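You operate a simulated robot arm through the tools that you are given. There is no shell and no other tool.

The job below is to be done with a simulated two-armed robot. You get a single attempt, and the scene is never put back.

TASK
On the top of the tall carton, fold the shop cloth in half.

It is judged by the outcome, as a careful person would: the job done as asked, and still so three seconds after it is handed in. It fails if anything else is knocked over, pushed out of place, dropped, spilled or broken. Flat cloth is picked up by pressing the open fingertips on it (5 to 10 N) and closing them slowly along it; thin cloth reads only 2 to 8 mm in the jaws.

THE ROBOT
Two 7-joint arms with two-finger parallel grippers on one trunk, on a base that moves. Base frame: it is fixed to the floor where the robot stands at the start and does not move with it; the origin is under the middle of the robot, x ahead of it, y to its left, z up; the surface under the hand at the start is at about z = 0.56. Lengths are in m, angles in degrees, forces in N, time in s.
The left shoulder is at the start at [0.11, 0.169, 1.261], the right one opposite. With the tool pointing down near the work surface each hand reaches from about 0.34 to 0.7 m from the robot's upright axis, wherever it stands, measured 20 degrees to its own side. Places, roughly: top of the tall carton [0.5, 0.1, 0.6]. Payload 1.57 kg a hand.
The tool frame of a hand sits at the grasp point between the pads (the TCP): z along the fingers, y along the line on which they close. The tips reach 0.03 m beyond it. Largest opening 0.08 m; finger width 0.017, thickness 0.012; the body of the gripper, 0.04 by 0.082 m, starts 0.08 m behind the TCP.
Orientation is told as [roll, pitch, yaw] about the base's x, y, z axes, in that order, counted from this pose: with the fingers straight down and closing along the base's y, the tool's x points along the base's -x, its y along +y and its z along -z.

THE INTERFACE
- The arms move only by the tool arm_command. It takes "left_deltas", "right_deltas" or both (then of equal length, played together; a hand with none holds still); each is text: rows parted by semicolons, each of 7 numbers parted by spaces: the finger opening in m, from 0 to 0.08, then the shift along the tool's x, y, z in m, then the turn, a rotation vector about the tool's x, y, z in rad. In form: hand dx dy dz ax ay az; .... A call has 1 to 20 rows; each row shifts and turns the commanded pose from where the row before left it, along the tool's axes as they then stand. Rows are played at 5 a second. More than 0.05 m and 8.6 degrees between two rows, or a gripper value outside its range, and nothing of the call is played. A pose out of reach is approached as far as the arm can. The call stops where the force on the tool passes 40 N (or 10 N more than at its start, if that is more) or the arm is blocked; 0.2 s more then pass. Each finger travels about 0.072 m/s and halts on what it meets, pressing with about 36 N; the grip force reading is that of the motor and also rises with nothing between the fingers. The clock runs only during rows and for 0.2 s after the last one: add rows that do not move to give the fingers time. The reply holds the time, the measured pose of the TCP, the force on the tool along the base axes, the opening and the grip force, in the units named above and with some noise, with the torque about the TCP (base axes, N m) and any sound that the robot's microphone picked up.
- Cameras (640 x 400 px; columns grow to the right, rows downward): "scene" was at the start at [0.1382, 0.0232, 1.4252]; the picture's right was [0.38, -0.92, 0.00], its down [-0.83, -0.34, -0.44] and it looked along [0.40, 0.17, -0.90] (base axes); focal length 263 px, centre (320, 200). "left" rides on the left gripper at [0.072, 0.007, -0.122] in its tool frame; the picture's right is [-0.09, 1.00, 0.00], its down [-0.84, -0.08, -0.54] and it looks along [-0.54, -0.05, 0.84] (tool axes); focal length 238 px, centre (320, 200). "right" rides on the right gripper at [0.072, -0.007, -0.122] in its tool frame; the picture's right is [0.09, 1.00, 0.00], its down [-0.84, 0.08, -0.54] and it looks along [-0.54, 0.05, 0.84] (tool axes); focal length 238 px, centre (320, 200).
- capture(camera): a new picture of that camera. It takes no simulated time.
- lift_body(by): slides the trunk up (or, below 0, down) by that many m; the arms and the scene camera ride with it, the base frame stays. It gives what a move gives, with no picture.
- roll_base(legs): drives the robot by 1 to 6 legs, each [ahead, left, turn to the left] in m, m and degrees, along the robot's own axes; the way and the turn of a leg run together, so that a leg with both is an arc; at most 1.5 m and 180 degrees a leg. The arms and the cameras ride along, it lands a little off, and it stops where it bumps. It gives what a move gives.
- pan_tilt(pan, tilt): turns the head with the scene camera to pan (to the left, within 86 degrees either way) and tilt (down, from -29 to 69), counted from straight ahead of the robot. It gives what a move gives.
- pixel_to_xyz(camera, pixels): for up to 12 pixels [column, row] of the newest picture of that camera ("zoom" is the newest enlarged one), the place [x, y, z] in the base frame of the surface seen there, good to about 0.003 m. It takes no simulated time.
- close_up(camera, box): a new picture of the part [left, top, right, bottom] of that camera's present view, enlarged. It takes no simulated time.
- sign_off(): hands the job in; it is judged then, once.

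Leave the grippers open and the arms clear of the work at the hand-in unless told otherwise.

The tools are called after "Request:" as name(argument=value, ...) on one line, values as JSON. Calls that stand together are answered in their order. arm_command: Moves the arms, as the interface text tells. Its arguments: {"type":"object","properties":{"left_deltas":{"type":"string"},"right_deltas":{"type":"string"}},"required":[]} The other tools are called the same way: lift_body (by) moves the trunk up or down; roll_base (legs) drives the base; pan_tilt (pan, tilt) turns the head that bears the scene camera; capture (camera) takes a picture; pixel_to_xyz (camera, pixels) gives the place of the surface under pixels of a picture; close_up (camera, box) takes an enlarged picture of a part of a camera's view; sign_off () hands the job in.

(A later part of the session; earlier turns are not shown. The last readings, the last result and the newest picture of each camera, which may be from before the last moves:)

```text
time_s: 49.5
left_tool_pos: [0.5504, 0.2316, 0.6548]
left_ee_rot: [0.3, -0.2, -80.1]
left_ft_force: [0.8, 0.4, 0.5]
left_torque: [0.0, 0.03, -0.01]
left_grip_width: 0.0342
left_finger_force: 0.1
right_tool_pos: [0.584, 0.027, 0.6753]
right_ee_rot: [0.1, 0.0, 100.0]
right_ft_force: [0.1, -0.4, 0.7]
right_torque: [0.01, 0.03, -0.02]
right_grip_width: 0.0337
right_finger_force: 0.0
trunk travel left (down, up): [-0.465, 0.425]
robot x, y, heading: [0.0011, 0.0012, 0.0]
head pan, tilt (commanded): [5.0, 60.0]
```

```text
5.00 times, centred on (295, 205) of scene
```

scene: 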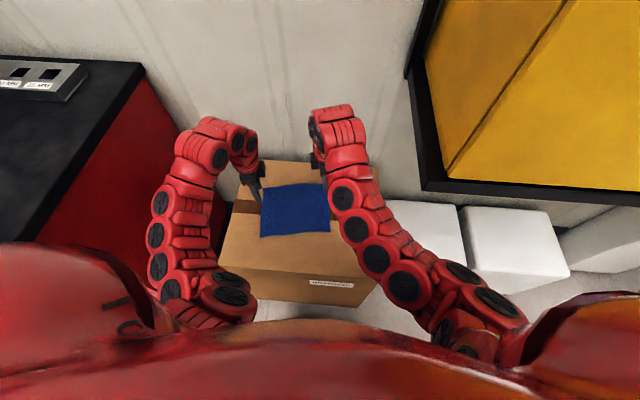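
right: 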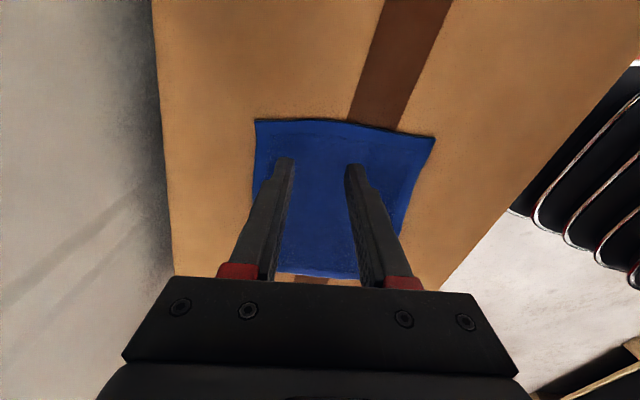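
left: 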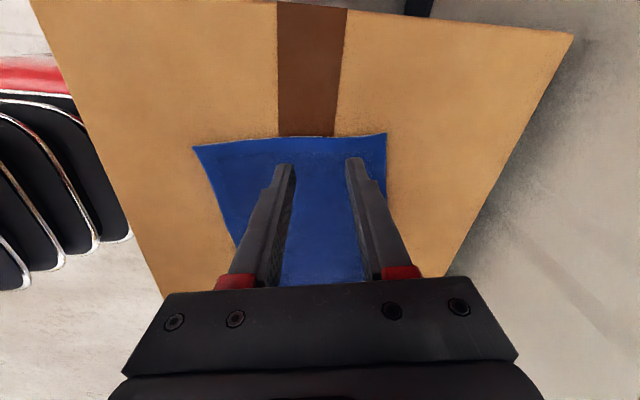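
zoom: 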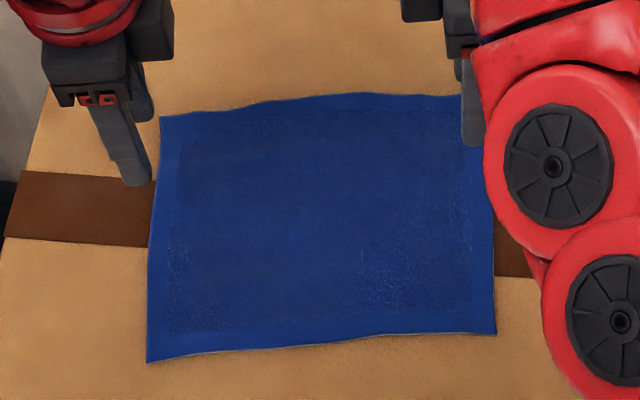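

Request:
pixel_to_xyz(camera="zoom", pixels=[[163, 119], [210, 114], [270, 102], [330, 97], [400, 96], [455, 99], [494, 330], [149, 359], [320, 343], [153, 250], [493, 230], [320, 220]])

Request:
pixel_to_xyz(camera="left", pixels=[[384, 136], [195, 148], [290, 138], [385, 160], [383, 180]])

Request:
pixel_to_xyz(camera="right", pixels=[[257, 121], [432, 138], [350, 125], [257, 150], [254, 185], [278, 271]])

```text
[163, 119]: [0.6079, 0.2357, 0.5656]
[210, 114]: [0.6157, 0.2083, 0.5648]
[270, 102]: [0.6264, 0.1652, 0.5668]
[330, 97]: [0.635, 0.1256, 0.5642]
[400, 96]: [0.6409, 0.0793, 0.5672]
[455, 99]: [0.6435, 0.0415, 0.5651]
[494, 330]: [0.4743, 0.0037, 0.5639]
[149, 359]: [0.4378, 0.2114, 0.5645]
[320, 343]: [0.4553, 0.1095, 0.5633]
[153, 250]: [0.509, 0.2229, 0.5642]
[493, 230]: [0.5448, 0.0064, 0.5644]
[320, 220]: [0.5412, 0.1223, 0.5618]
```

```text
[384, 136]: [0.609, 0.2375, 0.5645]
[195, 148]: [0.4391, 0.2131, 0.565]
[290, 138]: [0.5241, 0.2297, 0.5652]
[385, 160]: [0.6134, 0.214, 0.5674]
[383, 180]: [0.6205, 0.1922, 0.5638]
```

```text
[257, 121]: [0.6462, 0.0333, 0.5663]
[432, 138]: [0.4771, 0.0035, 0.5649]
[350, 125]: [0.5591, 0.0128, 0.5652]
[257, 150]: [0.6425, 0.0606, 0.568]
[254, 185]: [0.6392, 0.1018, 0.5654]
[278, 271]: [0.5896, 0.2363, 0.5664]
```

The cloth sits about 5 mm further forward than before; corners now about (0.609,0.237), (0.646,0.033), (0.476,0.004), (0.439,0.212). I move both hands over the far corners, fingers across the edge, opening 0.026.

Request:
arm_command(left_deltas="0.026 -0.0047 0.0083 0.0085 0 0 0;0.026 -0.0047 0.0083 0.0085 0 0 0;0.026 -0.0047 0.0083 0.0085 0 0 0;0.026 -0.0046 0.0083 0.0085 0 0 0;0.026 -0.0046 0.0082 0.0085 0 0 0", right_deltas="0.026 -0.0027 -0.0091 0.0125 0 0 0;0.026 -0.0027 -0.0091 0.0125 0 0 0;0.026 -0.0027 -0.0091 0.0125 0 0 0;0.026 -0.0027 -0.0090 0.0125 0 0 0;0.026 -0.0026 -0.0090 0.0125 0 0 0")

Request:
close_up(camera="right", box=[220, 100, 440, 238])

Request:
close_up(camera="left", box=[220, 100, 440, 238])

```text
time_s: 50.7
left_tool_pos: [0.5956, 0.2147, 0.6122]
left_ee_rot: [0.0, 0.1, -80.0]
left_ft_force: [0.1, 0.5, -0.2]
left_torque: [-0.01, -0.02, 0.03]
left_grip_width: 0.0257
left_finger_force: 0.1
right_tool_pos: [0.6255, 0.0478, 0.6117]
right_ee_rot: [0.0, 0.0, 99.9]
right_ft_force: [0.0, 0.3, -0.6]
right_torque: [0.0, 0.01, -0.03]
right_grip_width: 0.0258
right_finger_force: 0.0
trunk travel left (down, up): [-0.465, 0.425]
robot x, y, heading: [-0.0004, -0.0007, 0.2]
head pan, tilt (commanded): [5.0, 60.0]
```

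```text
2.90 times, centred on (330, 169) of right
```

zoom: 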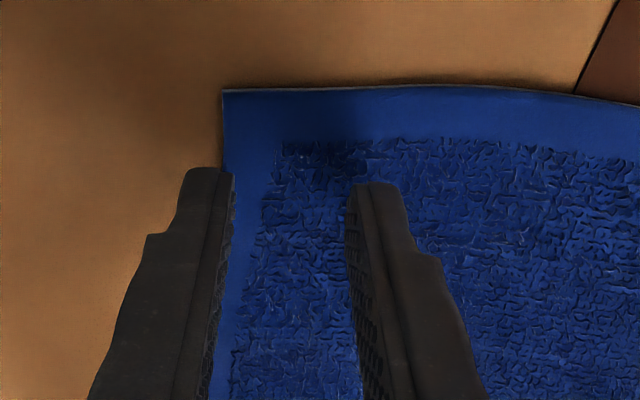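

```text
2.90 times, centred on (330, 169) of left
```

zoom: 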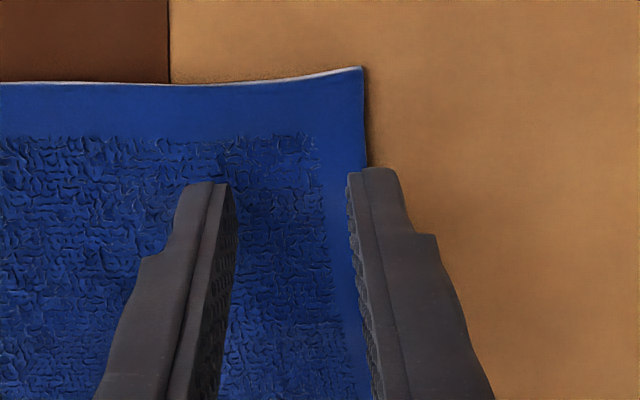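

Each outer finger sits over the last few millimetres of the cloth, the inner finger fully on it. I lower to just above contact (z≈0.597), then in 1 mm steps.

Request:
arm_command(left_deltas="0.026 0 0 0.005 0 0 0;0.026 0 0 0.005 0 0 0;0.026 0 0 0.005 0 0 0;0.026 0 0 0.001 0 0 0;0.026 0 0 0.001 0 0 0;0.026 0 0 0 0 0 0", right_deltas="0.026 0 0 0.005 0 0 0;0.026 0 0 0.005 0 0 0;0.026 0 0 0.0045 0 0 0;0.026 0 0 0.001 0 0 0;0.026 0 0 0.001 0 0 0;0.026 0 0 0 0 0 0")

```text
time_s: 52.1
left_tool_pos: [0.5941, 0.2147, 0.5964]
left_ee_rot: [0.0, 0.0, -79.9]
left_ft_force: [0.0, 0.1, 0.6]
left_torque: [0.0, -0.01, 0.0]
left_grip_width: 0.0259
left_finger_force: 0.1
right_tool_pos: [0.6259, 0.0494, 0.5966]
right_ee_rot: [0.0, 0.0, 99.8]
right_ft_force: [-0.2, 0.0, 0.9]
right_torque: [-0.02, 0.03, 0.02]
right_grip_width: 0.0262
right_finger_force: 0.0
trunk travel left (down, up): [-0.465, 0.425]
robot x, y, heading: [-0.0039, -0.0001, -0.1]
head pan, tilt (commanded): [5.0, 60.0]
```

No contact yet. I lower both by 2 mm more in 1 mm steps.

Request:
arm_command(left_deltas="0.026 0 0 0.001 0 0 0;0.026 0 0 0.001 0 0 0;0.026 0 0 0 0 0 0", right_deltas="0.026 0 0 0.001 0 0 0;0.026 0 0 0.001 0 0 0;0.026 0 0 0 0 0 0")

```text
time_s: 52.9
left_tool_pos: [0.5938, 0.2149, 0.5943]
left_ee_rot: [0.0, 0.0, -79.8]
left_ft_force: [0.2, 0.9, 2.3]
left_torque: [0.03, 0.0, 0.0]
left_grip_width: 0.0258
left_finger_force: 0.1
right_tool_pos: [0.6269, 0.0461, 0.5945]
right_ee_rot: [0.1, 0.0, 100.0]
right_ft_force: [1.6, -0.3, 2.1]
right_torque: [0.02, 0.01, 0.0]
right_grip_width: 0.0258
right_finger_force: 0.0
trunk travel left (down, up): [-0.465, 0.425]
robot x, y, heading: [0.0025, 0.0026, -0.2]
head pan, tilt (commanded): [5.0, 60.0]
```

Both touch lightly (about 2 N). One to 1.5 mm more for 6-9 N.

Request:
arm_command(left_deltas="0.026 0 0 0.001 0 0 0;0.026 0 0 0.0003 0 0 0;0.026 0 0 0 0 0 0", right_deltas="0.026 0 0 0.001 0 0 0;0.026 0 0 0.0003 0 0 0;0.026 0 0 0 0 0 0")

```text
time_s: 53.7
left_tool_pos: [0.5947, 0.2146, 0.5933]
left_ee_rot: [0.1, 0.0, -79.9]
left_ft_force: [-1.3, 0.2, 5.6]
left_torque: [0.03, -0.02, 0.02]
left_grip_width: 0.0261
left_finger_force: 0.0
right_tool_pos: [0.6253, 0.0478, 0.5924]
right_ee_rot: [0.0, 0.0, 100.0]
right_ft_force: [0.8, -1.4, 7.8]
right_torque: [-0.06, 0.05, -0.01]
right_grip_width: 0.026
right_finger_force: 0.0
trunk travel left (down, up): [-0.465, 0.425]
robot x, y, heading: [-0.0023, -0.0008, -0.4]
head pan, tilt (commanded): [5.0, 60.0]
```

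Left 5.6 N, right 7.8 N: in range. I close slowly to 0.014 first and look.

Request:
arm_command(left_deltas="0.026 0 0 0.0003 0 0 0;0.0235 0 0 0 0 0 0;0.021 0 0 0 0 0 0;0.0185 0 0 0 0 0 0;0.016 0 0 0 0 0 0;0.014 0 0 0 0 0 0", right_deltas="0.026 0 0 0 0 0 0;0.0235 0 0 0 0 0 0;0.021 0 0 0 0 0 0;0.0185 0 0 0 0 0 0;0.016 0 0 0 0 0 0;0.014 0 0 0 0 0 0")

Request:
close_up(camera="right", box=[220, 100, 440, 238])

Request:
close_up(camera="left", box=[220, 100, 440, 238])

```text
time_s: 55.1
left_tool_pos: [0.5946, 0.2132, 0.5934]
left_ee_rot: [0.1, -0.1, -79.9]
left_ft_force: [-0.1, -0.9, 8.7]
left_torque: [-0.03, 0.02, 0.02]
left_grip_width: 0.0145
left_finger_force: 0.1
right_tool_pos: [0.6255, 0.0483, 0.5933]
right_ee_rot: [0.1, 0.0, 99.8]
right_ft_force: [0.0, 0.3, 8.6]
right_torque: [0.01, 0.06, -0.01]
right_grip_width: 0.015
right_finger_force: 0.6
trunk travel left (down, up): [-0.465, 0.425]
robot x, y, heading: [0.0021, 0.0009, -0.1]
head pan, tilt (commanded): [5.0, 60.0]
```

```text
2.90 times, centred on (330, 169) of right
```

zoom: 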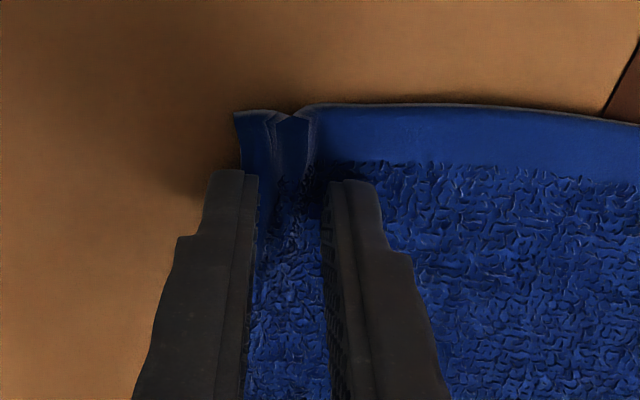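

```text
2.90 times, centred on (330, 169) of left
```

zoom: 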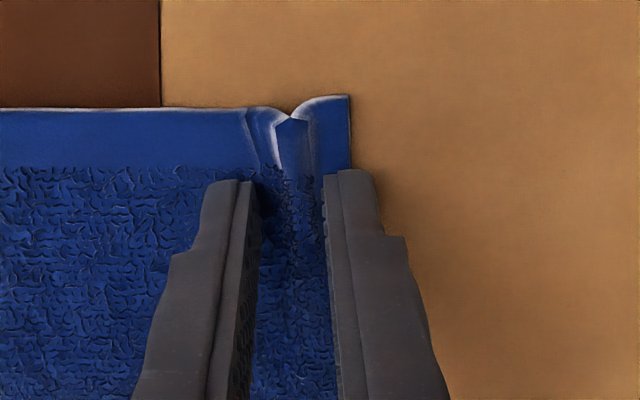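

Ridges parallel to the far edge are forming on both sides. I close the rest of the way slowly.

Request:
arm_command(left_deltas="0.0115 0 0 0 0 0 0;0.009 0 0 0 0 0 0;0.0065 0 0 0 0 0 0;0.004 0 0 0 0 0 0;0.0015 0 0 0 0 0 0;0 0 0 0 0 0 0;0 0 0 0 0 0 0;0 0 0 0 0 0 0", right_deltas="0.0115 0 0 0 0 0 0;0.009 0 0 0 0 0 0;0.0065 0 0 0 0 0 0;0.004 0 0 0 0 0 0;0.0015 0 0 0 0 0 0;0 0 0 0 0 0 0;0 0 0 0 0 0 0;0 0 0 0 0 0 0")

Request:
close_up(camera="right", box=[220, 100, 440, 238])

Request:
close_up(camera="left", box=[220, 100, 440, 238])

```text
time_s: 56.9
left_tool_pos: [0.5938, 0.2133, 0.5925]
left_ee_rot: [0.1, 0.0, -79.9]
left_ft_force: [-0.7, 0.4, 8.5]
left_torque: [-0.02, 0.03, -0.04]
left_grip_width: 0.004
left_finger_force: 24.3
right_tool_pos: [0.6262, 0.0479, 0.5929]
right_ee_rot: [0.1, -0.1, 99.9]
right_ft_force: [0.3, -0.5, 8.0]
right_torque: [-0.01, 0.09, -0.01]
right_grip_width: 0.004
right_finger_force: 24.5
trunk travel left (down, up): [-0.465, 0.425]
robot x, y, heading: [-0.0019, -0.0003, -0.1]
head pan, tilt (commanded): [5.0, 60.0]
```

```text
2.90 times, centred on (330, 169) of right
```

zoom: 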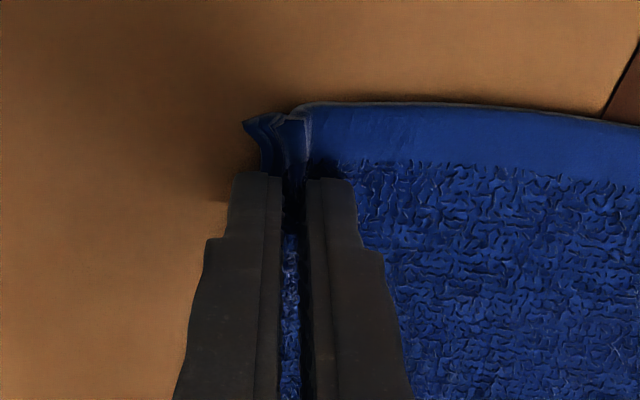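

```text
2.90 times, centred on (330, 169) of left
```

zoom: 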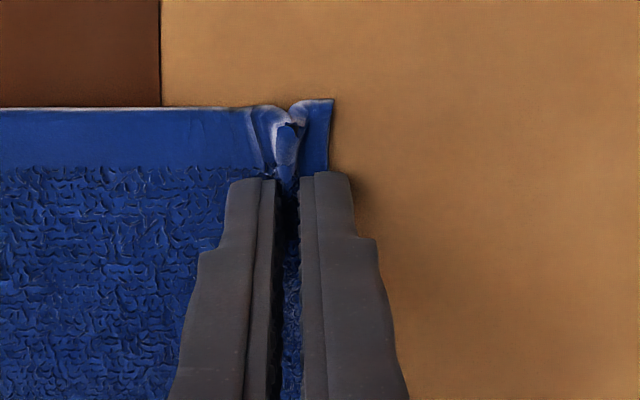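

Both grips hold (4.0 mm, 24 N) with the ridge along the edge and forces balanced. I lift along the first part of a tighter arc and check.

Request:
arm_command(left_deltas="0 0 -0.004 -0.004 0 0 0;0 0 -0.004 -0.004 0 0 0;0 0 -0.0035 -0.0055 0 0 0;0 0 -0.0035 -0.0055 0 0 0;0 0 -0.005 -0.009 0 0 0;0 0 -0.005 -0.0075 0 0 0;0 0 0 0 0 0 0", right_deltas="0 0 0.0047 -0.004 0 0 0;0 0 0.0047 -0.004 0 0 0;0 0 0.0043 -0.0055 0 0 0;0 0 0.0043 -0.0055 0 0 0;0 0 0.005 -0.009 0 0 0;0 0 0.005 -0.0075 0 0 0;0 0 0 0 0 0 0")

Request:
capture(camera="right")

Request:
capture(camera="left")

Request:
close_up(camera="scene", box=[220, 130, 400, 280])

```text
time_s: 58.5
left_tool_pos: [0.5679, 0.2166, 0.6262]
left_ee_rot: [0.1, -0.7, -79.9]
left_ft_force: [0.4, 0.2, 0.6]
left_torque: [0.03, -0.01, 0.04]
left_grip_width: 0.0037
left_finger_force: 25.1
right_tool_pos: [0.5943, 0.0538, 0.6274]
right_ee_rot: [0.0, 0.6, 100.3]
right_ft_force: [-0.2, -0.5, -0.4]
right_torque: [-0.01, -0.03, 0.02]
right_grip_width: 0.0036
right_finger_force: 24.2
trunk travel left (down, up): [-0.465, 0.425]
robot x, y, heading: [0.0013, 0.0004, -0.1]
head pan, tilt (commanded): [5.0, 60.0]
```

```text
taken
```

right: 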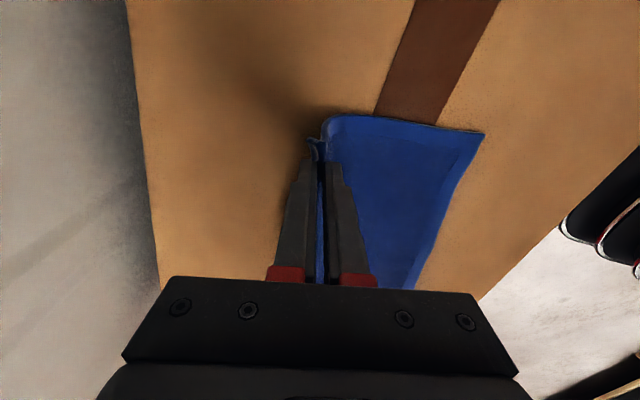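

```text
taken
```

left: 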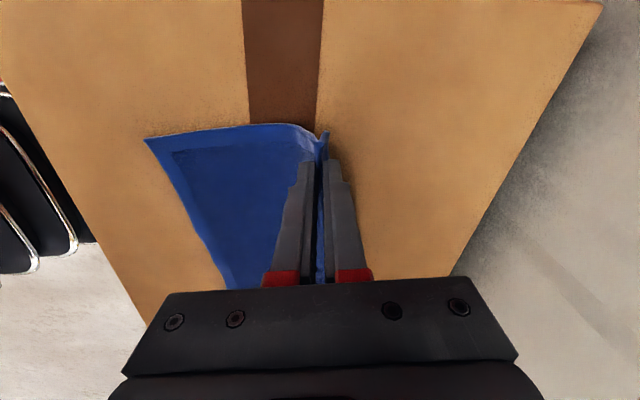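

```text
2.67 times, centred on (310, 205) of scene
```

zoom: 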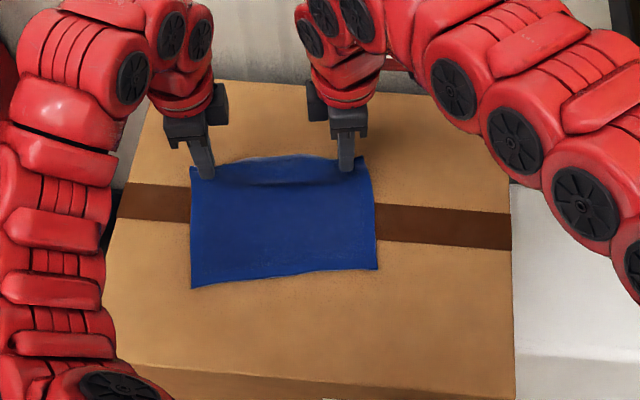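

The edge hangs from the fingers cleanly now. The right arm's elbow has swung out to the right, so I check its distance to the cabinet, and also the near corners of the cloth.

Request:
pixel_to_xyz(camera="zoom", pixels=[[455, 60], [500, 30], [515, 130], [560, 60], [580, 190], [620, 120], [632, 250], [632, 60], [193, 285], [376, 267], [285, 160], [285, 184]])

Request:
capture(camera="scene")

```text
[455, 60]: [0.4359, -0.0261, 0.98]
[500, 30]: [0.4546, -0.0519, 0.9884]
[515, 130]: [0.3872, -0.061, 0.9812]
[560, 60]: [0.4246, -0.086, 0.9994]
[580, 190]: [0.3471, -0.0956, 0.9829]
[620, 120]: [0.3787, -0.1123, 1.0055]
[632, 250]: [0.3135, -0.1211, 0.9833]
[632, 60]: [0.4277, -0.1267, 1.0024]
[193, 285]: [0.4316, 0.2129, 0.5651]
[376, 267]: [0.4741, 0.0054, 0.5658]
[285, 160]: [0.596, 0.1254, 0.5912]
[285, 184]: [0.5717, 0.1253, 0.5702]
```

```text
taken
```

scene: 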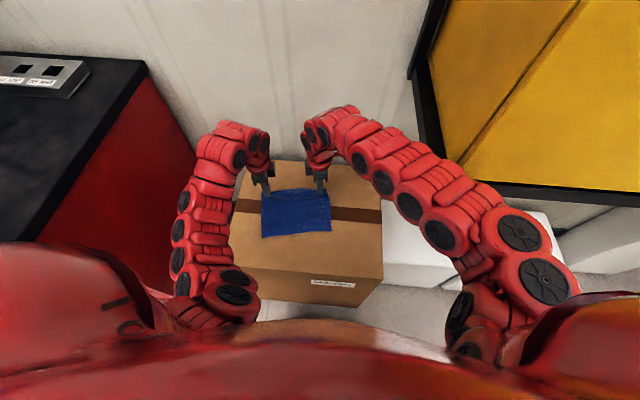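

The right forearm comes within a few cm of the cabinet's corner. I measure its outer edge exactly.

Request:
pixel_to_xyz(camera="scene", pixels=[[400, 135], [430, 155], [445, 162], [465, 175], [485, 190], [505, 208], [530, 220], [555, 245], [570, 270], [425, 175], [435, 120], [470, 200]])

Request:
close_up(camera="scene", box=[380, 80, 640, 330])

```text
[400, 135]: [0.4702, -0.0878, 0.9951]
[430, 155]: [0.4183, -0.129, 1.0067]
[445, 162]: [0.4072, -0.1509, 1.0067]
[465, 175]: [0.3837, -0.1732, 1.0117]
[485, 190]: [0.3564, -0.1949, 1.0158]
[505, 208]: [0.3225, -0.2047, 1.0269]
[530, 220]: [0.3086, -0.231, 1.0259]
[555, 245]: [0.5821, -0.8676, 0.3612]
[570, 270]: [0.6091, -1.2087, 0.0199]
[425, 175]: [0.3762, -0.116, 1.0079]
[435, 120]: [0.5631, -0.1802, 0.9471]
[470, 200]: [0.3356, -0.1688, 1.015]
```

```text
1.60 times, centred on (510, 205) of scene
```

zoom: 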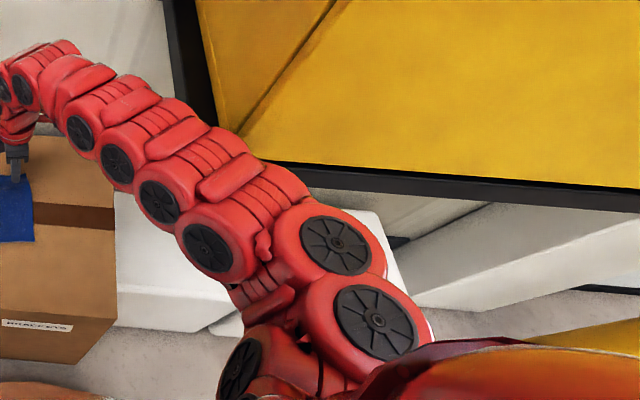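

The right forearm is within about 1 cm of the cabinet's corner, which is too tight to go on. I'll set the edge back down where it was, release, and lower the trunk further so the forearm works below the cabinet's underside (z≈0.92). Reversing the same path now.

Request:
arm_command(left_deltas="0 0 0.005 0.0075 0 0 0;0 0 0.005 0.009 0 0 0;0 0 0.0035 0.0055 0 0 0;0 0 0.0035 0.0055 0 0 0;0 0 0.004 0.004 0 0 0;0 0 0.003 0.003 0 0 0;0 0 0 0 0 0 0", right_deltas="0 0 -0.005 0.0075 0 0 0;0 0 -0.005 0.009 0 0 0;0 0 -0.0043 0.0055 0 0 0;0 0 -0.0043 0.0055 0 0 0;0 0 -0.0047 0.004 0 0 0;0 0 -0.0037 0.003 0 0 0;0 0 0 0 0 0 0")

Request:
capture(camera="scene")

```text
time_s: 60.1
left_tool_pos: [0.5922, 0.2156, 0.5953]
left_ee_rot: [0.2, -0.1, -79.9]
left_ft_force: [0.2, -1.1, 0.1]
left_torque: [0.0, 0.0, 0.0]
left_grip_width: 0.004
left_finger_force: 25.6
right_tool_pos: [0.6232, 0.0475, 0.5943]
right_ee_rot: [-0.1, 0.2, 100.0]
right_ft_force: [0.7, -0.1, 0.3]
right_torque: [0.04, 0.03, 0.02]
right_grip_width: 0.0036
right_finger_force: 24.9
trunk travel left (down, up): [-0.465, 0.425]
robot x, y, heading: [-0.0023, 0.0014, 0.1]
head pan, tilt (commanded): [5.0, 60.0]
```

```text
taken
```

scene: 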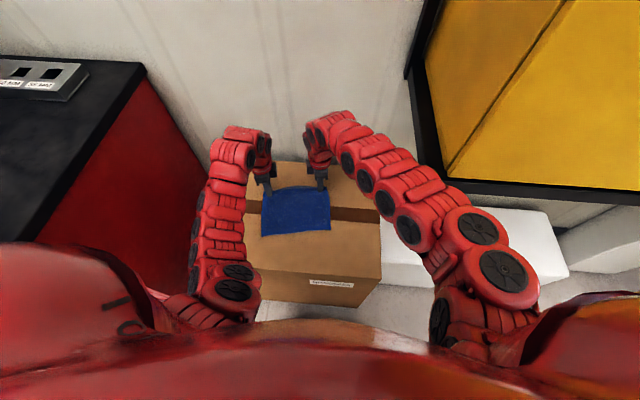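

Back at the far edge. I open slowly to let the cloth flatten, then lift off.

Request:
arm_command(left_deltas="0.004 0 0 0 0 0 0;0.008 0 0 0 0 0 0;0.012 0 0 0 0 0 0;0.016 0 0 0 0 0 0;0.02 0 0 0 0 0 0;0.024 0 0 0 0 0 0;0.03 0 0 0 0 0 0;0.03 0 0 -0.01 0 0 0;0.03 0 0 -0.02 0 0 0;0.03 0 0 -0.02 0 0 0;0.03 0 0 -0.02 0 0 0;0.03 0 0 -0.02 0 0 0", right_deltas="0.004 0 0 0 0 0 0;0.008 0 0 0 0 0 0;0.012 0 0 0 0 0 0;0.016 0 0 0 0 0 0;0.02 0 0 0 0 0 0;0.024 0 0 0 0 0 0;0.03 0 0 0 0 0 0;0.03 0 0 -0.01 0 0 0;0.03 0 0 -0.02 0 0 0;0.03 0 0 -0.02 0 0 0;0.03 0 0 -0.02 0 0 0;0.03 0 0 -0.02 0 0 0")

Request:
capture(camera="scene")

```text
time_s: 62.7
left_tool_pos: [0.6013, 0.21, 0.6699]
left_ee_rot: [0.1, 0.0, -80.1]
left_ft_force: [0.1, 0.0, -0.3]
left_torque: [0.02, 0.01, 0.0]
left_grip_width: 0.0303
left_finger_force: 0.0
left hand out of reach, approached as far as the arm can: row 12
right_tool_pos: [0.6286, 0.0407, 0.6846]
right_ee_rot: [0.0, 0.0, 99.3]
right_ft_force: [0.4, 0.9, -0.2]
right_torque: [0.06, 0.02, 0.02]
right_grip_width: 0.0297
right_finger_force: 0.0
trunk travel left (down, up): [-0.465, 0.425]
robot x, y, heading: [-0.0001, -0.003, -0.1]
head pan, tilt (commanded): [5.0, 60.0]
```

```text
taken
```

scene: 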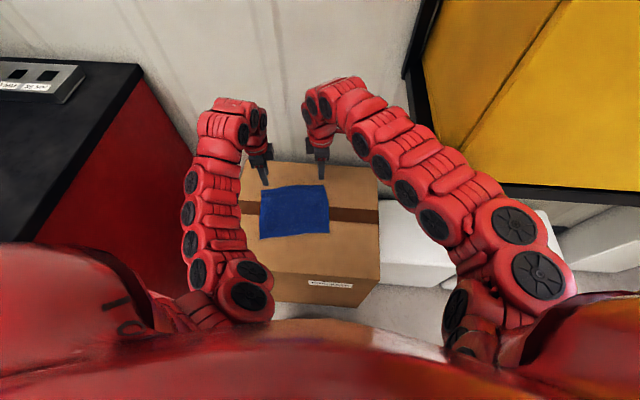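

The cloth lies flat again. To give the right forearm room from the cabinet I'd rather back the base up about 0.1 m (arms straighter) and lower the trunk more. First I look to both sides/rear to make sure it's free.

Request:
pan_tilt(pan=86, tilt=40)

Request:
capture(camera="scene")

Request:
pan_tilt(pan=-86, tilt=40)

Request:
capture(camera="scene")

```text
time_s: 64.3
left_tool_pos: [0.5999, 0.2138, 0.6677]
left_ee_rot: [0.1, 0.0, -79.9]
left_ft_force: [-0.2, 0.2, 0.2]
left_torque: [0.03, -0.01, 0.0]
left_grip_width: 0.03
left_finger_force: 0.1
right_tool_pos: [0.6254, 0.0485, 0.682]
right_ee_rot: [0.1, 0.0, 99.9]
right_ft_force: [0.7, -0.5, -0.9]
right_torque: [-0.01, 0.03, 0.0]
right_grip_width: 0.0297
right_finger_force: 0.1
trunk travel left (down, up): [-0.465, 0.425]
robot x, y, heading: [-0.0003, -0.0036, 0.0]
head pan, tilt (commanded): [85.9, 40.0]
```

```text
taken
```

scene: 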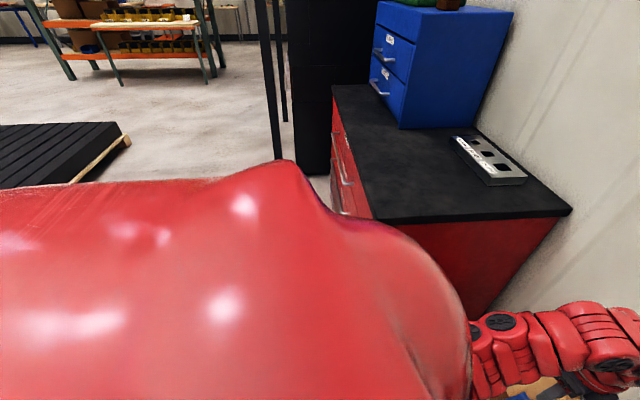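

```text
time_s: 66.9
left_tool_pos: [0.6, 0.2153, 0.6668]
left_ee_rot: [0.0, 0.0, -79.8]
left_ft_force: [-0.9, 0.1, -0.4]
left_torque: [-0.03, 0.02, 0.02]
left_grip_width: 0.0299
left_finger_force: 0.0
right_tool_pos: [0.625, 0.0479, 0.6816]
right_ee_rot: [0.2, 0.0, 100.0]
right_ft_force: [0.4, 0.5, -0.2]
right_torque: [0.02, 0.02, -0.01]
right_grip_width: 0.0303
right_finger_force: 0.0
trunk travel left (down, up): [-0.465, 0.425]
robot x, y, heading: [-0.0036, 0.0012, 0.1]
head pan, tilt (commanded): [-85.9, 40.0]
```

```text
taken
```

scene: 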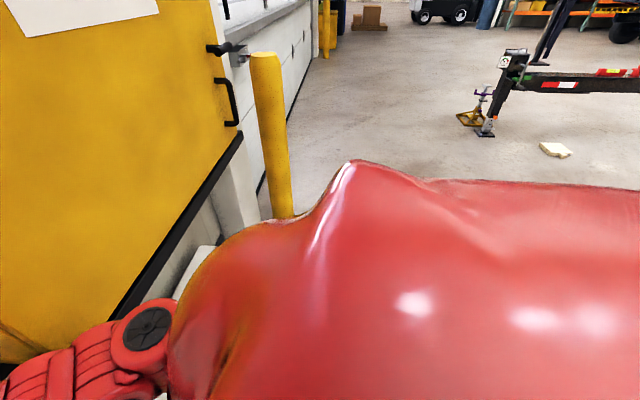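

The floor to the rear sides is open; I check the nearest objects' distances (jack at (485,130), white item at (555,150), and bollard foot (290,210)).

Request:
pixel_to_xyz(camera="scene", pixels=[[485, 132], [555, 150], [290, 205], [620, 170], [400, 170], [600, 85]])

Request:
pan_tilt(pan=5, tilt=60)

```text
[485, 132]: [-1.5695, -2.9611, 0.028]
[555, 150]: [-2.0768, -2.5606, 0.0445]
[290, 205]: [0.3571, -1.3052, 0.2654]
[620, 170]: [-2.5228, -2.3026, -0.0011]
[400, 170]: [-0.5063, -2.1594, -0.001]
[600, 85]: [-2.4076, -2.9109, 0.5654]
```

```text
time_s: 68.5
left_tool_pos: [0.5993, 0.214, 0.6671]
left_ee_rot: [0.1, 0.0, -80.0]
left_ft_force: [0.7, -0.6, 0.3]
left_torque: [0.01, -0.01, -0.04]
left_grip_width: 0.0298
left_finger_force: 0.1
right_tool_pos: [0.624, 0.0486, 0.6815]
right_ee_rot: [0.1, 0.0, 99.9]
right_ft_force: [0.1, 1.0, -1.5]
right_torque: [0.02, 0.0, 0.0]
right_grip_width: 0.0299
right_finger_force: 0.0
trunk travel left (down, up): [-0.465, 0.425]
robot x, y, heading: [-0.0015, -0.0028, -0.0]
head pan, tilt (commanded): [5.0, 60.0]
```

All is far away. I back the base by 0.10 m and then turn 10 degrees left in place, so the robot squarely faces the cloth; the hands ride along well above the carton.

Request:
roll_base(legs=[[-0.1, 0, 0]])

Request:
capture(camera="scene")

```text
time_s: 69.7
left_tool_pos: [0.499, 0.213, 0.6679]
left_ee_rot: [0.1, 0.0, -80.0]
left_ft_force: [0.3, 0.2, -0.3]
left_torque: [0.0, -0.02, 0.03]
left_grip_width: 0.03
left_finger_force: 0.0
right_tool_pos: [0.5239, 0.0472, 0.6835]
right_ee_rot: [0.0, 0.1, 99.8]
right_ft_force: [0.1, 0.0, 0.4]
right_torque: [-0.01, -0.02, 0.0]
right_grip_width: 0.0298
right_finger_force: 0.1
trunk travel left (down, up): [-0.465, 0.425]
robot x, y, heading: [-0.1012, 0.0011, -0.2]
head pan, tilt (commanded): [5.0, 60.0]
```

```text
taken
```

scene: 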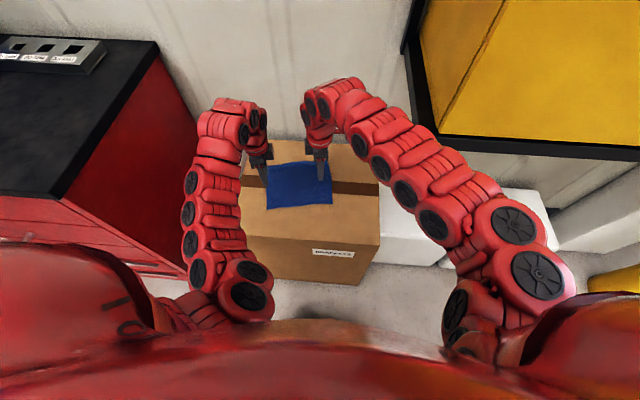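

Good. Now the 10 degree turn to the left.

Request:
roll_base(legs=[[0, 0, 10]])

Request:
capture(camera="scene")

```text
time_s: 70.8
left_tool_pos: [0.4522, 0.3144, 0.6672]
left_ee_rot: [0.2, 0.0, -69.9]
left_ft_force: [0.4, 0.5, -0.1]
left_torque: [-0.03, 0.01, 0.01]
left_grip_width: 0.03
left_finger_force: 0.1
right_tool_pos: [0.5068, 0.155, 0.6825]
right_ee_rot: [0.1, 0.1, 109.9]
right_ft_force: [0.0, 0.2, 0.1]
right_torque: [0.01, 0.02, 0.0]
right_grip_width: 0.0302
right_finger_force: 0.0
trunk travel left (down, up): [-0.465, 0.425]
robot x, y, heading: [-0.0996, -0.0011, 10.0]
head pan, tilt (commanded): [5.0, 60.0]
```

```text
taken
```

scene: 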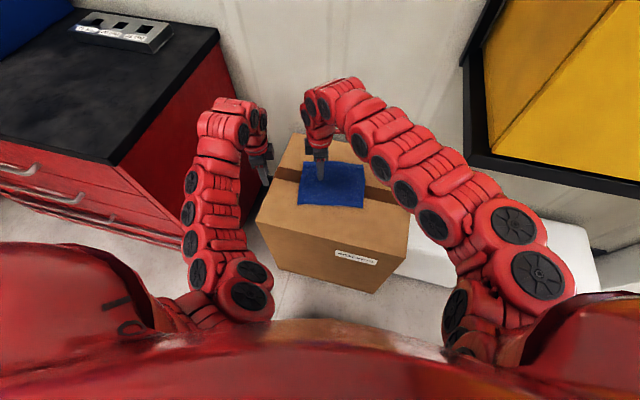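

The robot faces the cloth now (heading 10). I correct the yaws back to -80/+100 and raise both hands to make room for lowering the trunk.

Request:
arm_command(left_deltas="0.03 0 0 0 0 0 0.0875;0.03 0 0 0 0 0 0.0875;0.03 0 -0.02 -0.02 0 0 0;0.03 0 -0.02 -0.02 0 0 0;0.03 0 0 -0.02 0 0 0", right_deltas="0.03 0 0 0 0 0 0.0875;0.03 0 0 0 0 0 0.0875;0.03 0 0 -0.02 0 0 0;0.03 0 0 -0.02 0 0 0;0.03 0 0 -0.02 0 0 0")

Request:
capture(camera="scene")

```text
time_s: 72.0
left_tool_pos: [0.4418, 0.3134, 0.6635]
left_ee_rot: [0.3, -0.1, -80.1]
left_ft_force: [0.8, 0.0, 0.1]
left_torque: [0.04, 0.0, 0.02]
left_grip_width: 0.03
left_finger_force: 0.0
left hand out of reach, approached as far as the arm can: row 3, 4, 5
right_tool_pos: [0.5066, 0.1537, 0.7411]
right_ee_rot: [0.1, 0.0, 99.8]
right_ft_force: [-0.5, 0.1, -0.2]
right_torque: [-0.01, 0.0, 0.01]
right_grip_width: 0.03
right_finger_force: 0.0
trunk travel left (down, up): [-0.465, 0.425]
robot x, y, heading: [-0.0986, 0.0024, 9.8]
head pan, tilt (commanded): [5.0, 60.0]
```

```text
taken
```

scene: 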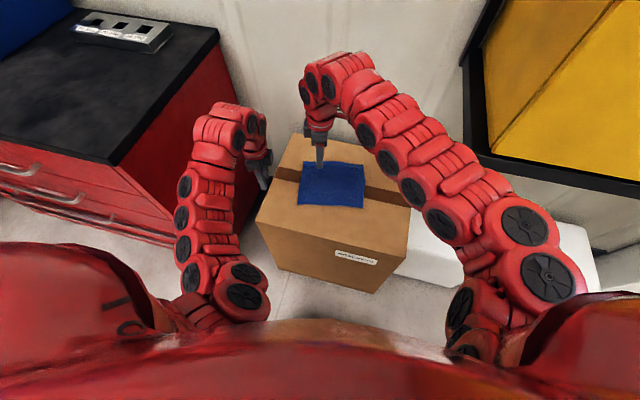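

The left arm cannot rise in this posture. I turn its wrist part of the way back and try raising again, to let it leave that limit.

Request:
arm_command(left_deltas="0.03 0 0 0 0 0 -0.14;0.03 0 0 0 0 0 -0.14;0.03 0 0 0 0 0 -0.14;0.03 0 0 0 0 0 -0.14;0.03 0 0 0 0 0 -0.14;0.03 0 0 0 0 0 -0.14;0.03 0 0 -0.02 0 0 0;0.03 0 0 -0.02 0 0 0")

Request:
capture(camera="scene")

```text
time_s: 73.8
left_tool_pos: [0.4569, 0.318, 0.671]
left_ee_rot: [0.0, -0.1, -32.0]
left_ft_force: [-0.6, 0.8, 0.1]
left_torque: [0.0, 0.0, -0.01]
left_grip_width: 0.0301
left_finger_force: 0.1
left hand out of reach, approached as far as the arm can: row 7, 8
right_tool_pos: [0.5081, 0.1529, 0.7417]
right_ee_rot: [0.0, -0.1, 99.7]
right_ft_force: [-0.5, -0.1, -1.4]
right_torque: [0.01, 0.0, -0.04]
right_grip_width: 0.0301
right_finger_force: 0.1
trunk travel left (down, up): [-0.465, 0.425]
robot x, y, heading: [-0.1051, 0.0044, 9.9]
head pan, tilt (commanded): [5.0, 60.0]
```

```text
taken
```

scene: 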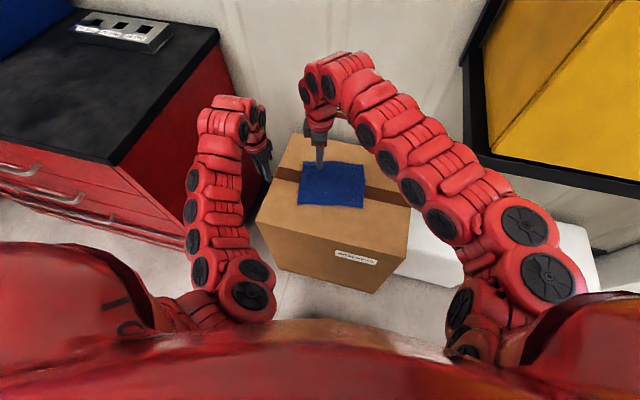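

The left arm in this posture simply can't go higher relative to its shoulder, so lowering the trunk more isn't the way. Better: keep the 10 degree facing (good reach for both), raise the trunk a little for the left arm, and turn the right hand the other way (yaw -80) so its elbow stays inward, away from the cabinet. First I turn the right wrist back to yaw 10 here, where there's room.

Request:
arm_command(right_deltas="0.03 0 0 0 0 0 0.131;0.03 0 0 0 0 0 0.131;0.03 0 0 0 0 0 0.131;0.03 0 0 0 0 0 0.131;0.03 0 0 0 0 0 0.131;0.03 0 0 0 0 0 0.131;0.03 0 0 0 0 0 0.131;0.03 0 0 0 0 0 0.131;0.03 0 0 0 0 0 0.131;0.03 0 0 0 0 0 0.131;0.03 0 0 0 0 0 0.131;0.03 0 0 0 0 0 0.131")

Request:
lift_body(by=0.06)

Request:
capture(camera="scene")

```text
time_s: 76.4
left_tool_pos: [0.456, 0.3184, 0.6714]
left_ee_rot: [0.2, -0.2, -31.9]
left_ft_force: [0.1, 0.0, -1.1]
left_torque: [-0.03, -0.03, 0.06]
left_grip_width: 0.0302
left_finger_force: 0.0
right_tool_pos: [0.507, 0.1534, 0.7416]
right_ee_rot: [0.0, 0.1, 9.5]
right_ft_force: [0.2, 0.8, 0.4]
right_torque: [0.01, -0.04, -0.01]
right_grip_width: 0.0301
right_finger_force: 0.0
trunk travel left (down, up): [-0.465, 0.425]
robot x, y, heading: [-0.1004, 0.0007, 9.7]
head pan, tilt (commanded): [5.0, 60.0]
```

```text
time_s: 77.4
left_tool_pos: [0.4567, 0.3179, 0.7314]
left_ee_rot: [0.1, -0.1, -32.0]
left_ft_force: [0.1, 0.5, 0.2]
left_torque: [0.01, 0.03, 0.01]
left_grip_width: 0.03
left_finger_force: 0.1
right_tool_pos: [0.508, 0.1542, 0.8015]
right_ee_rot: [0.0, 0.2, 9.7]
right_ft_force: [0.0, -0.4, -0.1]
right_torque: [-0.02, 0.02, 0.03]
right_grip_width: 0.0301
right_finger_force: 0.1
trunk travel left (down, up): [-0.525, 0.365]
robot x, y, heading: [-0.1038, -0.0012, 9.9]
head pan, tilt (commanded): [5.0, 60.0]
```

```text
taken
```

scene: 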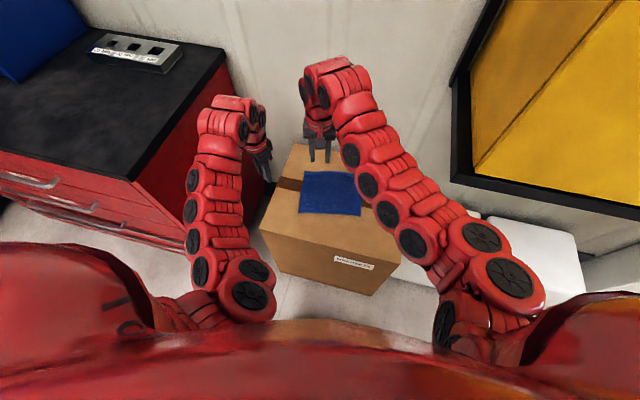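

The right wrist turned back fine and its elbow moved inward. I keep turning the right hand the same way toward yaw -80, in two halves.

Request:
arm_command(right_deltas="0.03 0 0 0 0 0 0.131;0.03 0 0 0 0 0 0.131;0.03 0 0 0 0 0 0.131;0.03 0 0 0 0 0 0.131;0.03 0 0 0 0 0 0.131;0.03 0 0 0 0 0 0.131")

Request:
capture(camera="scene")

```text
time_s: 78.8
left_tool_pos: [0.4569, 0.3168, 0.7306]
left_ee_rot: [0.2, -0.2, -32.0]
left_ft_force: [0.3, -0.1, 0.3]
left_torque: [-0.03, -0.01, 0.0]
left_grip_width: 0.0302
left_finger_force: 0.1
right_tool_pos: [0.5072, 0.1546, 0.8019]
right_ee_rot: [-0.1, 0.0, -35.6]
right_ft_force: [-0.1, 0.3, 0.0]
right_torque: [0.03, 0.0, 0.02]
right_grip_width: 0.0301
right_finger_force: 0.1
trunk travel left (down, up): [-0.525, 0.365]
robot x, y, heading: [-0.1015, 0.0002, 9.9]
head pan, tilt (commanded): [5.0, 60.0]
```

```text
taken
```

scene: 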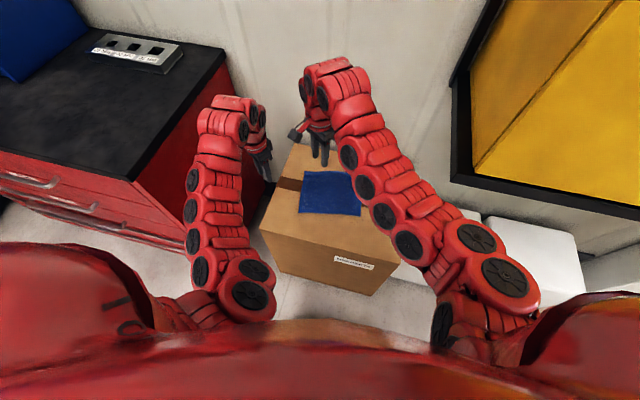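

Works well. I finish the right yaw to -80 and turn the left back to -80 too.

Request:
arm_command(right_deltas="0.03 0 0 0 0 0 0.1294;0.03 0 0 0 0 0 0.1294;0.03 0 0 0 0 0 0.1294;0.03 0 0 0 0 0 0.1294;0.03 0 0 0 0 0 0.1294;0.03 0 0 0 0 0 0.1294;0.03 0 0 0 0 0 0", left_deltas="0.03 0 0 0 0 0 0.14;0.03 0 0 0 0 0 0.14;0.03 0 0 0 0 0 0.14;0.03 0 0 0 0 0 0.14;0.03 0 0 0 0 0 0.14;0.03 0 0 0 0 0 0.138;0.03 0 0 0 0 0 0")

Request:
capture(camera="scene")

Request:
capture(camera="right")

```text
time_s: 80.4
left_tool_pos: [0.4569, 0.3183, 0.7311]
left_ee_rot: [0.2, -0.1, -80.0]
left_ft_force: [0.2, 0.3, -1.0]
left_torque: [0.03, 0.04, 0.01]
left_grip_width: 0.0301
left_finger_force: 0.0
right_tool_pos: [0.5073, 0.1556, 0.8023]
right_ee_rot: [-0.1, 0.0, -80.0]
right_ft_force: [-0.1, -0.2, 0.2]
right_torque: [-0.06, -0.04, 0.02]
right_grip_width: 0.0301
right_finger_force: 0.1
trunk travel left (down, up): [-0.525, 0.365]
robot x, y, heading: [-0.1022, 0.0001, 10.0]
head pan, tilt (commanded): [5.0, 60.0]
```

```text
taken
```

scene: 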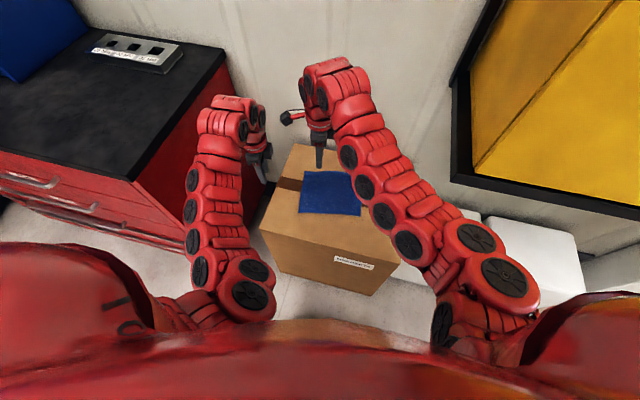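

```text
taken
```

right: 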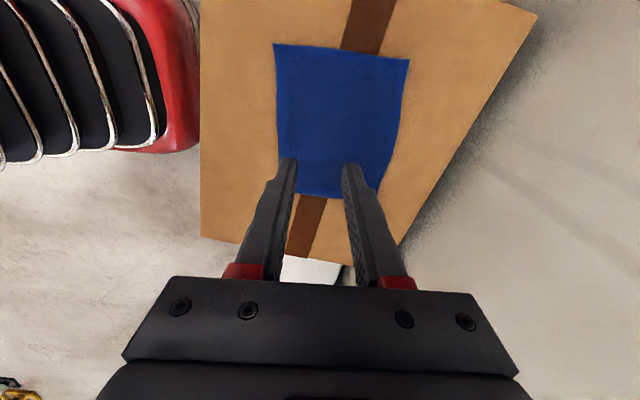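

Both hands now close along the fold direction. I check the right arm's position against the cabinet before rolling forward 0.06 m.

Request:
pixel_to_xyz(camera="scene", pixels=[[385, 130], [410, 160], [435, 190], [465, 212], [495, 225], [520, 260], [538, 290], [340, 65], [475, 300], [455, 180]])

```text
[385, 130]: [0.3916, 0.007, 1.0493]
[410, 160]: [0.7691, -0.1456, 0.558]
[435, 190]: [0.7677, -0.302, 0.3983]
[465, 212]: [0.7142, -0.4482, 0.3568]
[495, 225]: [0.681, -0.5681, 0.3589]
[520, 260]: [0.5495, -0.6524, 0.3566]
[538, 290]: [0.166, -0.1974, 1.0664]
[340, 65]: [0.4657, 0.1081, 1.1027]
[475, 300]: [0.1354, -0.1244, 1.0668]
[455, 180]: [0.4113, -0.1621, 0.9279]
```

There is plenty of room (elbow near x≈0.17). I roll forward 0.06 m.

Request:
roll_base(legs=[[0.06, 0, 0]])

Request:
capture(camera="scene")

```text
time_s: 81.3
left_tool_pos: [0.5169, 0.3287, 0.7295]
left_ee_rot: [0.2, -0.1, -80.0]
left_ft_force: [-0.7, 0.7, 0.0]
left_torque: [0.01, 0.01, -0.02]
left_grip_width: 0.0298
left_finger_force: 0.1
right_tool_pos: [0.5667, 0.1652, 0.7997]
right_ee_rot: [-0.2, -0.1, -79.9]
right_ft_force: [0.3, -0.5, -0.5]
right_torque: [0.02, -0.02, 0.05]
right_grip_width: 0.0298
right_finger_force: 0.1
trunk travel left (down, up): [-0.525, 0.365]
robot x, y, heading: [-0.0414, 0.0066, 10.0]
head pan, tilt (commanded): [5.0, 60.0]
```

```text
taken
```

scene: 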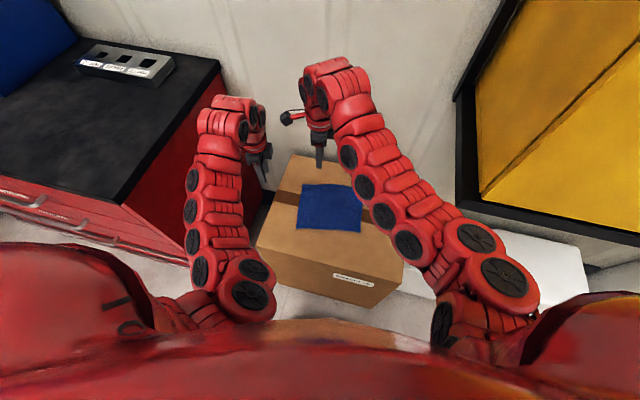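

Good. The cloth is in clear view; I remeasure it (columns 297-363, rows 183-230).

Request:
close_up(camera="scene", box=[275, 165, 385, 245])

```text
5.00 times, centred on (330, 205) of scene
```

zoom: 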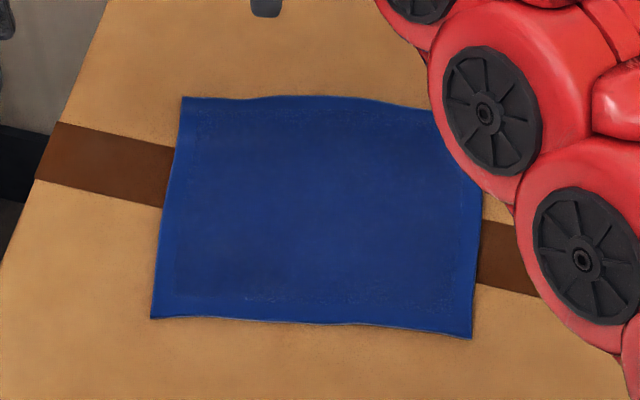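

Request:
pixel_to_xyz(camera="zoom", pixels=[[184, 99], [250, 102], [310, 98], [370, 102], [425, 111], [469, 335], [154, 317], [310, 323], [169, 200], [478, 250], [320, 210], [400, 200]])

Request:
capture(camera="left")

Request:
capture(camera="right")

```text
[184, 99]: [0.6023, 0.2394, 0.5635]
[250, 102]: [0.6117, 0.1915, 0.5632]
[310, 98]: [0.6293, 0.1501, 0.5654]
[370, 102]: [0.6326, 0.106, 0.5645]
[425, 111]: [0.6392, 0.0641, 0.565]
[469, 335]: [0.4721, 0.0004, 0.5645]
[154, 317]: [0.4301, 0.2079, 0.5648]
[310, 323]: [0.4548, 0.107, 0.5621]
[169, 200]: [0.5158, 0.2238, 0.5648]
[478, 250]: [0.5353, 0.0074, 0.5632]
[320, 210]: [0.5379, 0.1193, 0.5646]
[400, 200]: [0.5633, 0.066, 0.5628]
```

```text
taken
```

left: 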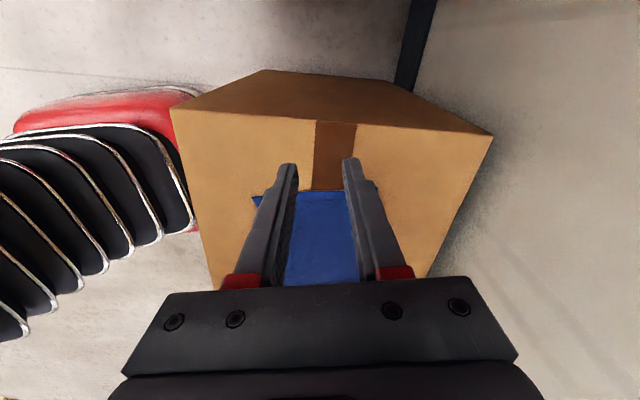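

```text
taken
```

right: 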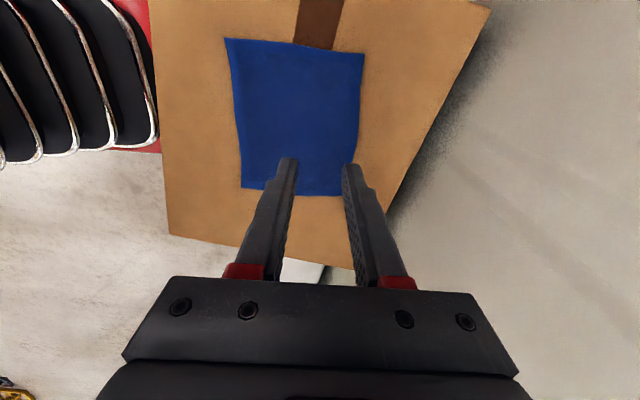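

Request:
pixel_to_xyz(camera="right", pixels=[[341, 192], [320, 193], [244, 185], [229, 41], [361, 55], [360, 100], [358, 140], [310, 192], [240, 130], [234, 85]])

```text
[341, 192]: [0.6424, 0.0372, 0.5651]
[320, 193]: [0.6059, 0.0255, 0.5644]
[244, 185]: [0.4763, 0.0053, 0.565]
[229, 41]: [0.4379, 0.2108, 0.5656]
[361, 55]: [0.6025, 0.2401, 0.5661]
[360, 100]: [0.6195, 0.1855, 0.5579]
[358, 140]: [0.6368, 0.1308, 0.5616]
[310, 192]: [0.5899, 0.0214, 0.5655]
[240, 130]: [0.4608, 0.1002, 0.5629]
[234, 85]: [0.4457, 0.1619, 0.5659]
```

New corners: far-left (0.602,0.240), far-right (0.643,0.035), near-right (0.474,0.003), near-left (0.434,0.210). I move the right hand over the far-right corner first (hover z≈0.66).

Request:
arm_command(right_deltas="0.03 -0.0154 0.0043 0.0175 0 0 0;0.03 -0.0154 0.0043 0.0175 0 0 0;0.03 -0.0154 0.0043 0.0175 0 0 0;0.03 -0.0154 0.0043 0.0175 0 0 0;0.03 -0.0154 0.0043 0.0175 0 0 0;0.03 -0.0154 0.0042 0.0175 0 0 0;0.03 -0.0154 0.0042 0.0175 0 0 0;0.03 -0.0154 0.0042 0.0175 0 0 0")

Request:
capture(camera="scene")

```text
time_s: 83.1
left_tool_pos: [0.5151, 0.3283, 0.731]
left_ee_rot: [0.3, -0.1, -80.0]
left_ft_force: [-0.5, -0.4, -0.2]
left_torque: [0.01, -0.02, -0.03]
left_grip_width: 0.03
left_finger_force: 0.0
right_tool_pos: [0.6222, 0.0493, 0.6634]
right_ee_rot: [0.0, 0.0, -80.0]
right_ft_force: [-0.6, 0.7, 0.3]
right_torque: [0.01, 0.02, -0.01]
right_grip_width: 0.03
right_finger_force: 0.1
trunk travel left (down, up): [-0.525, 0.365]
robot x, y, heading: [-0.0434, 0.0077, 10.0]
head pan, tilt (commanded): [5.0, 60.0]
```

```text
taken
```

scene: 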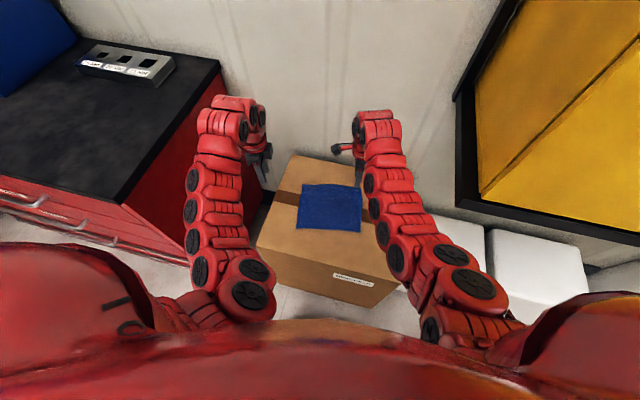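

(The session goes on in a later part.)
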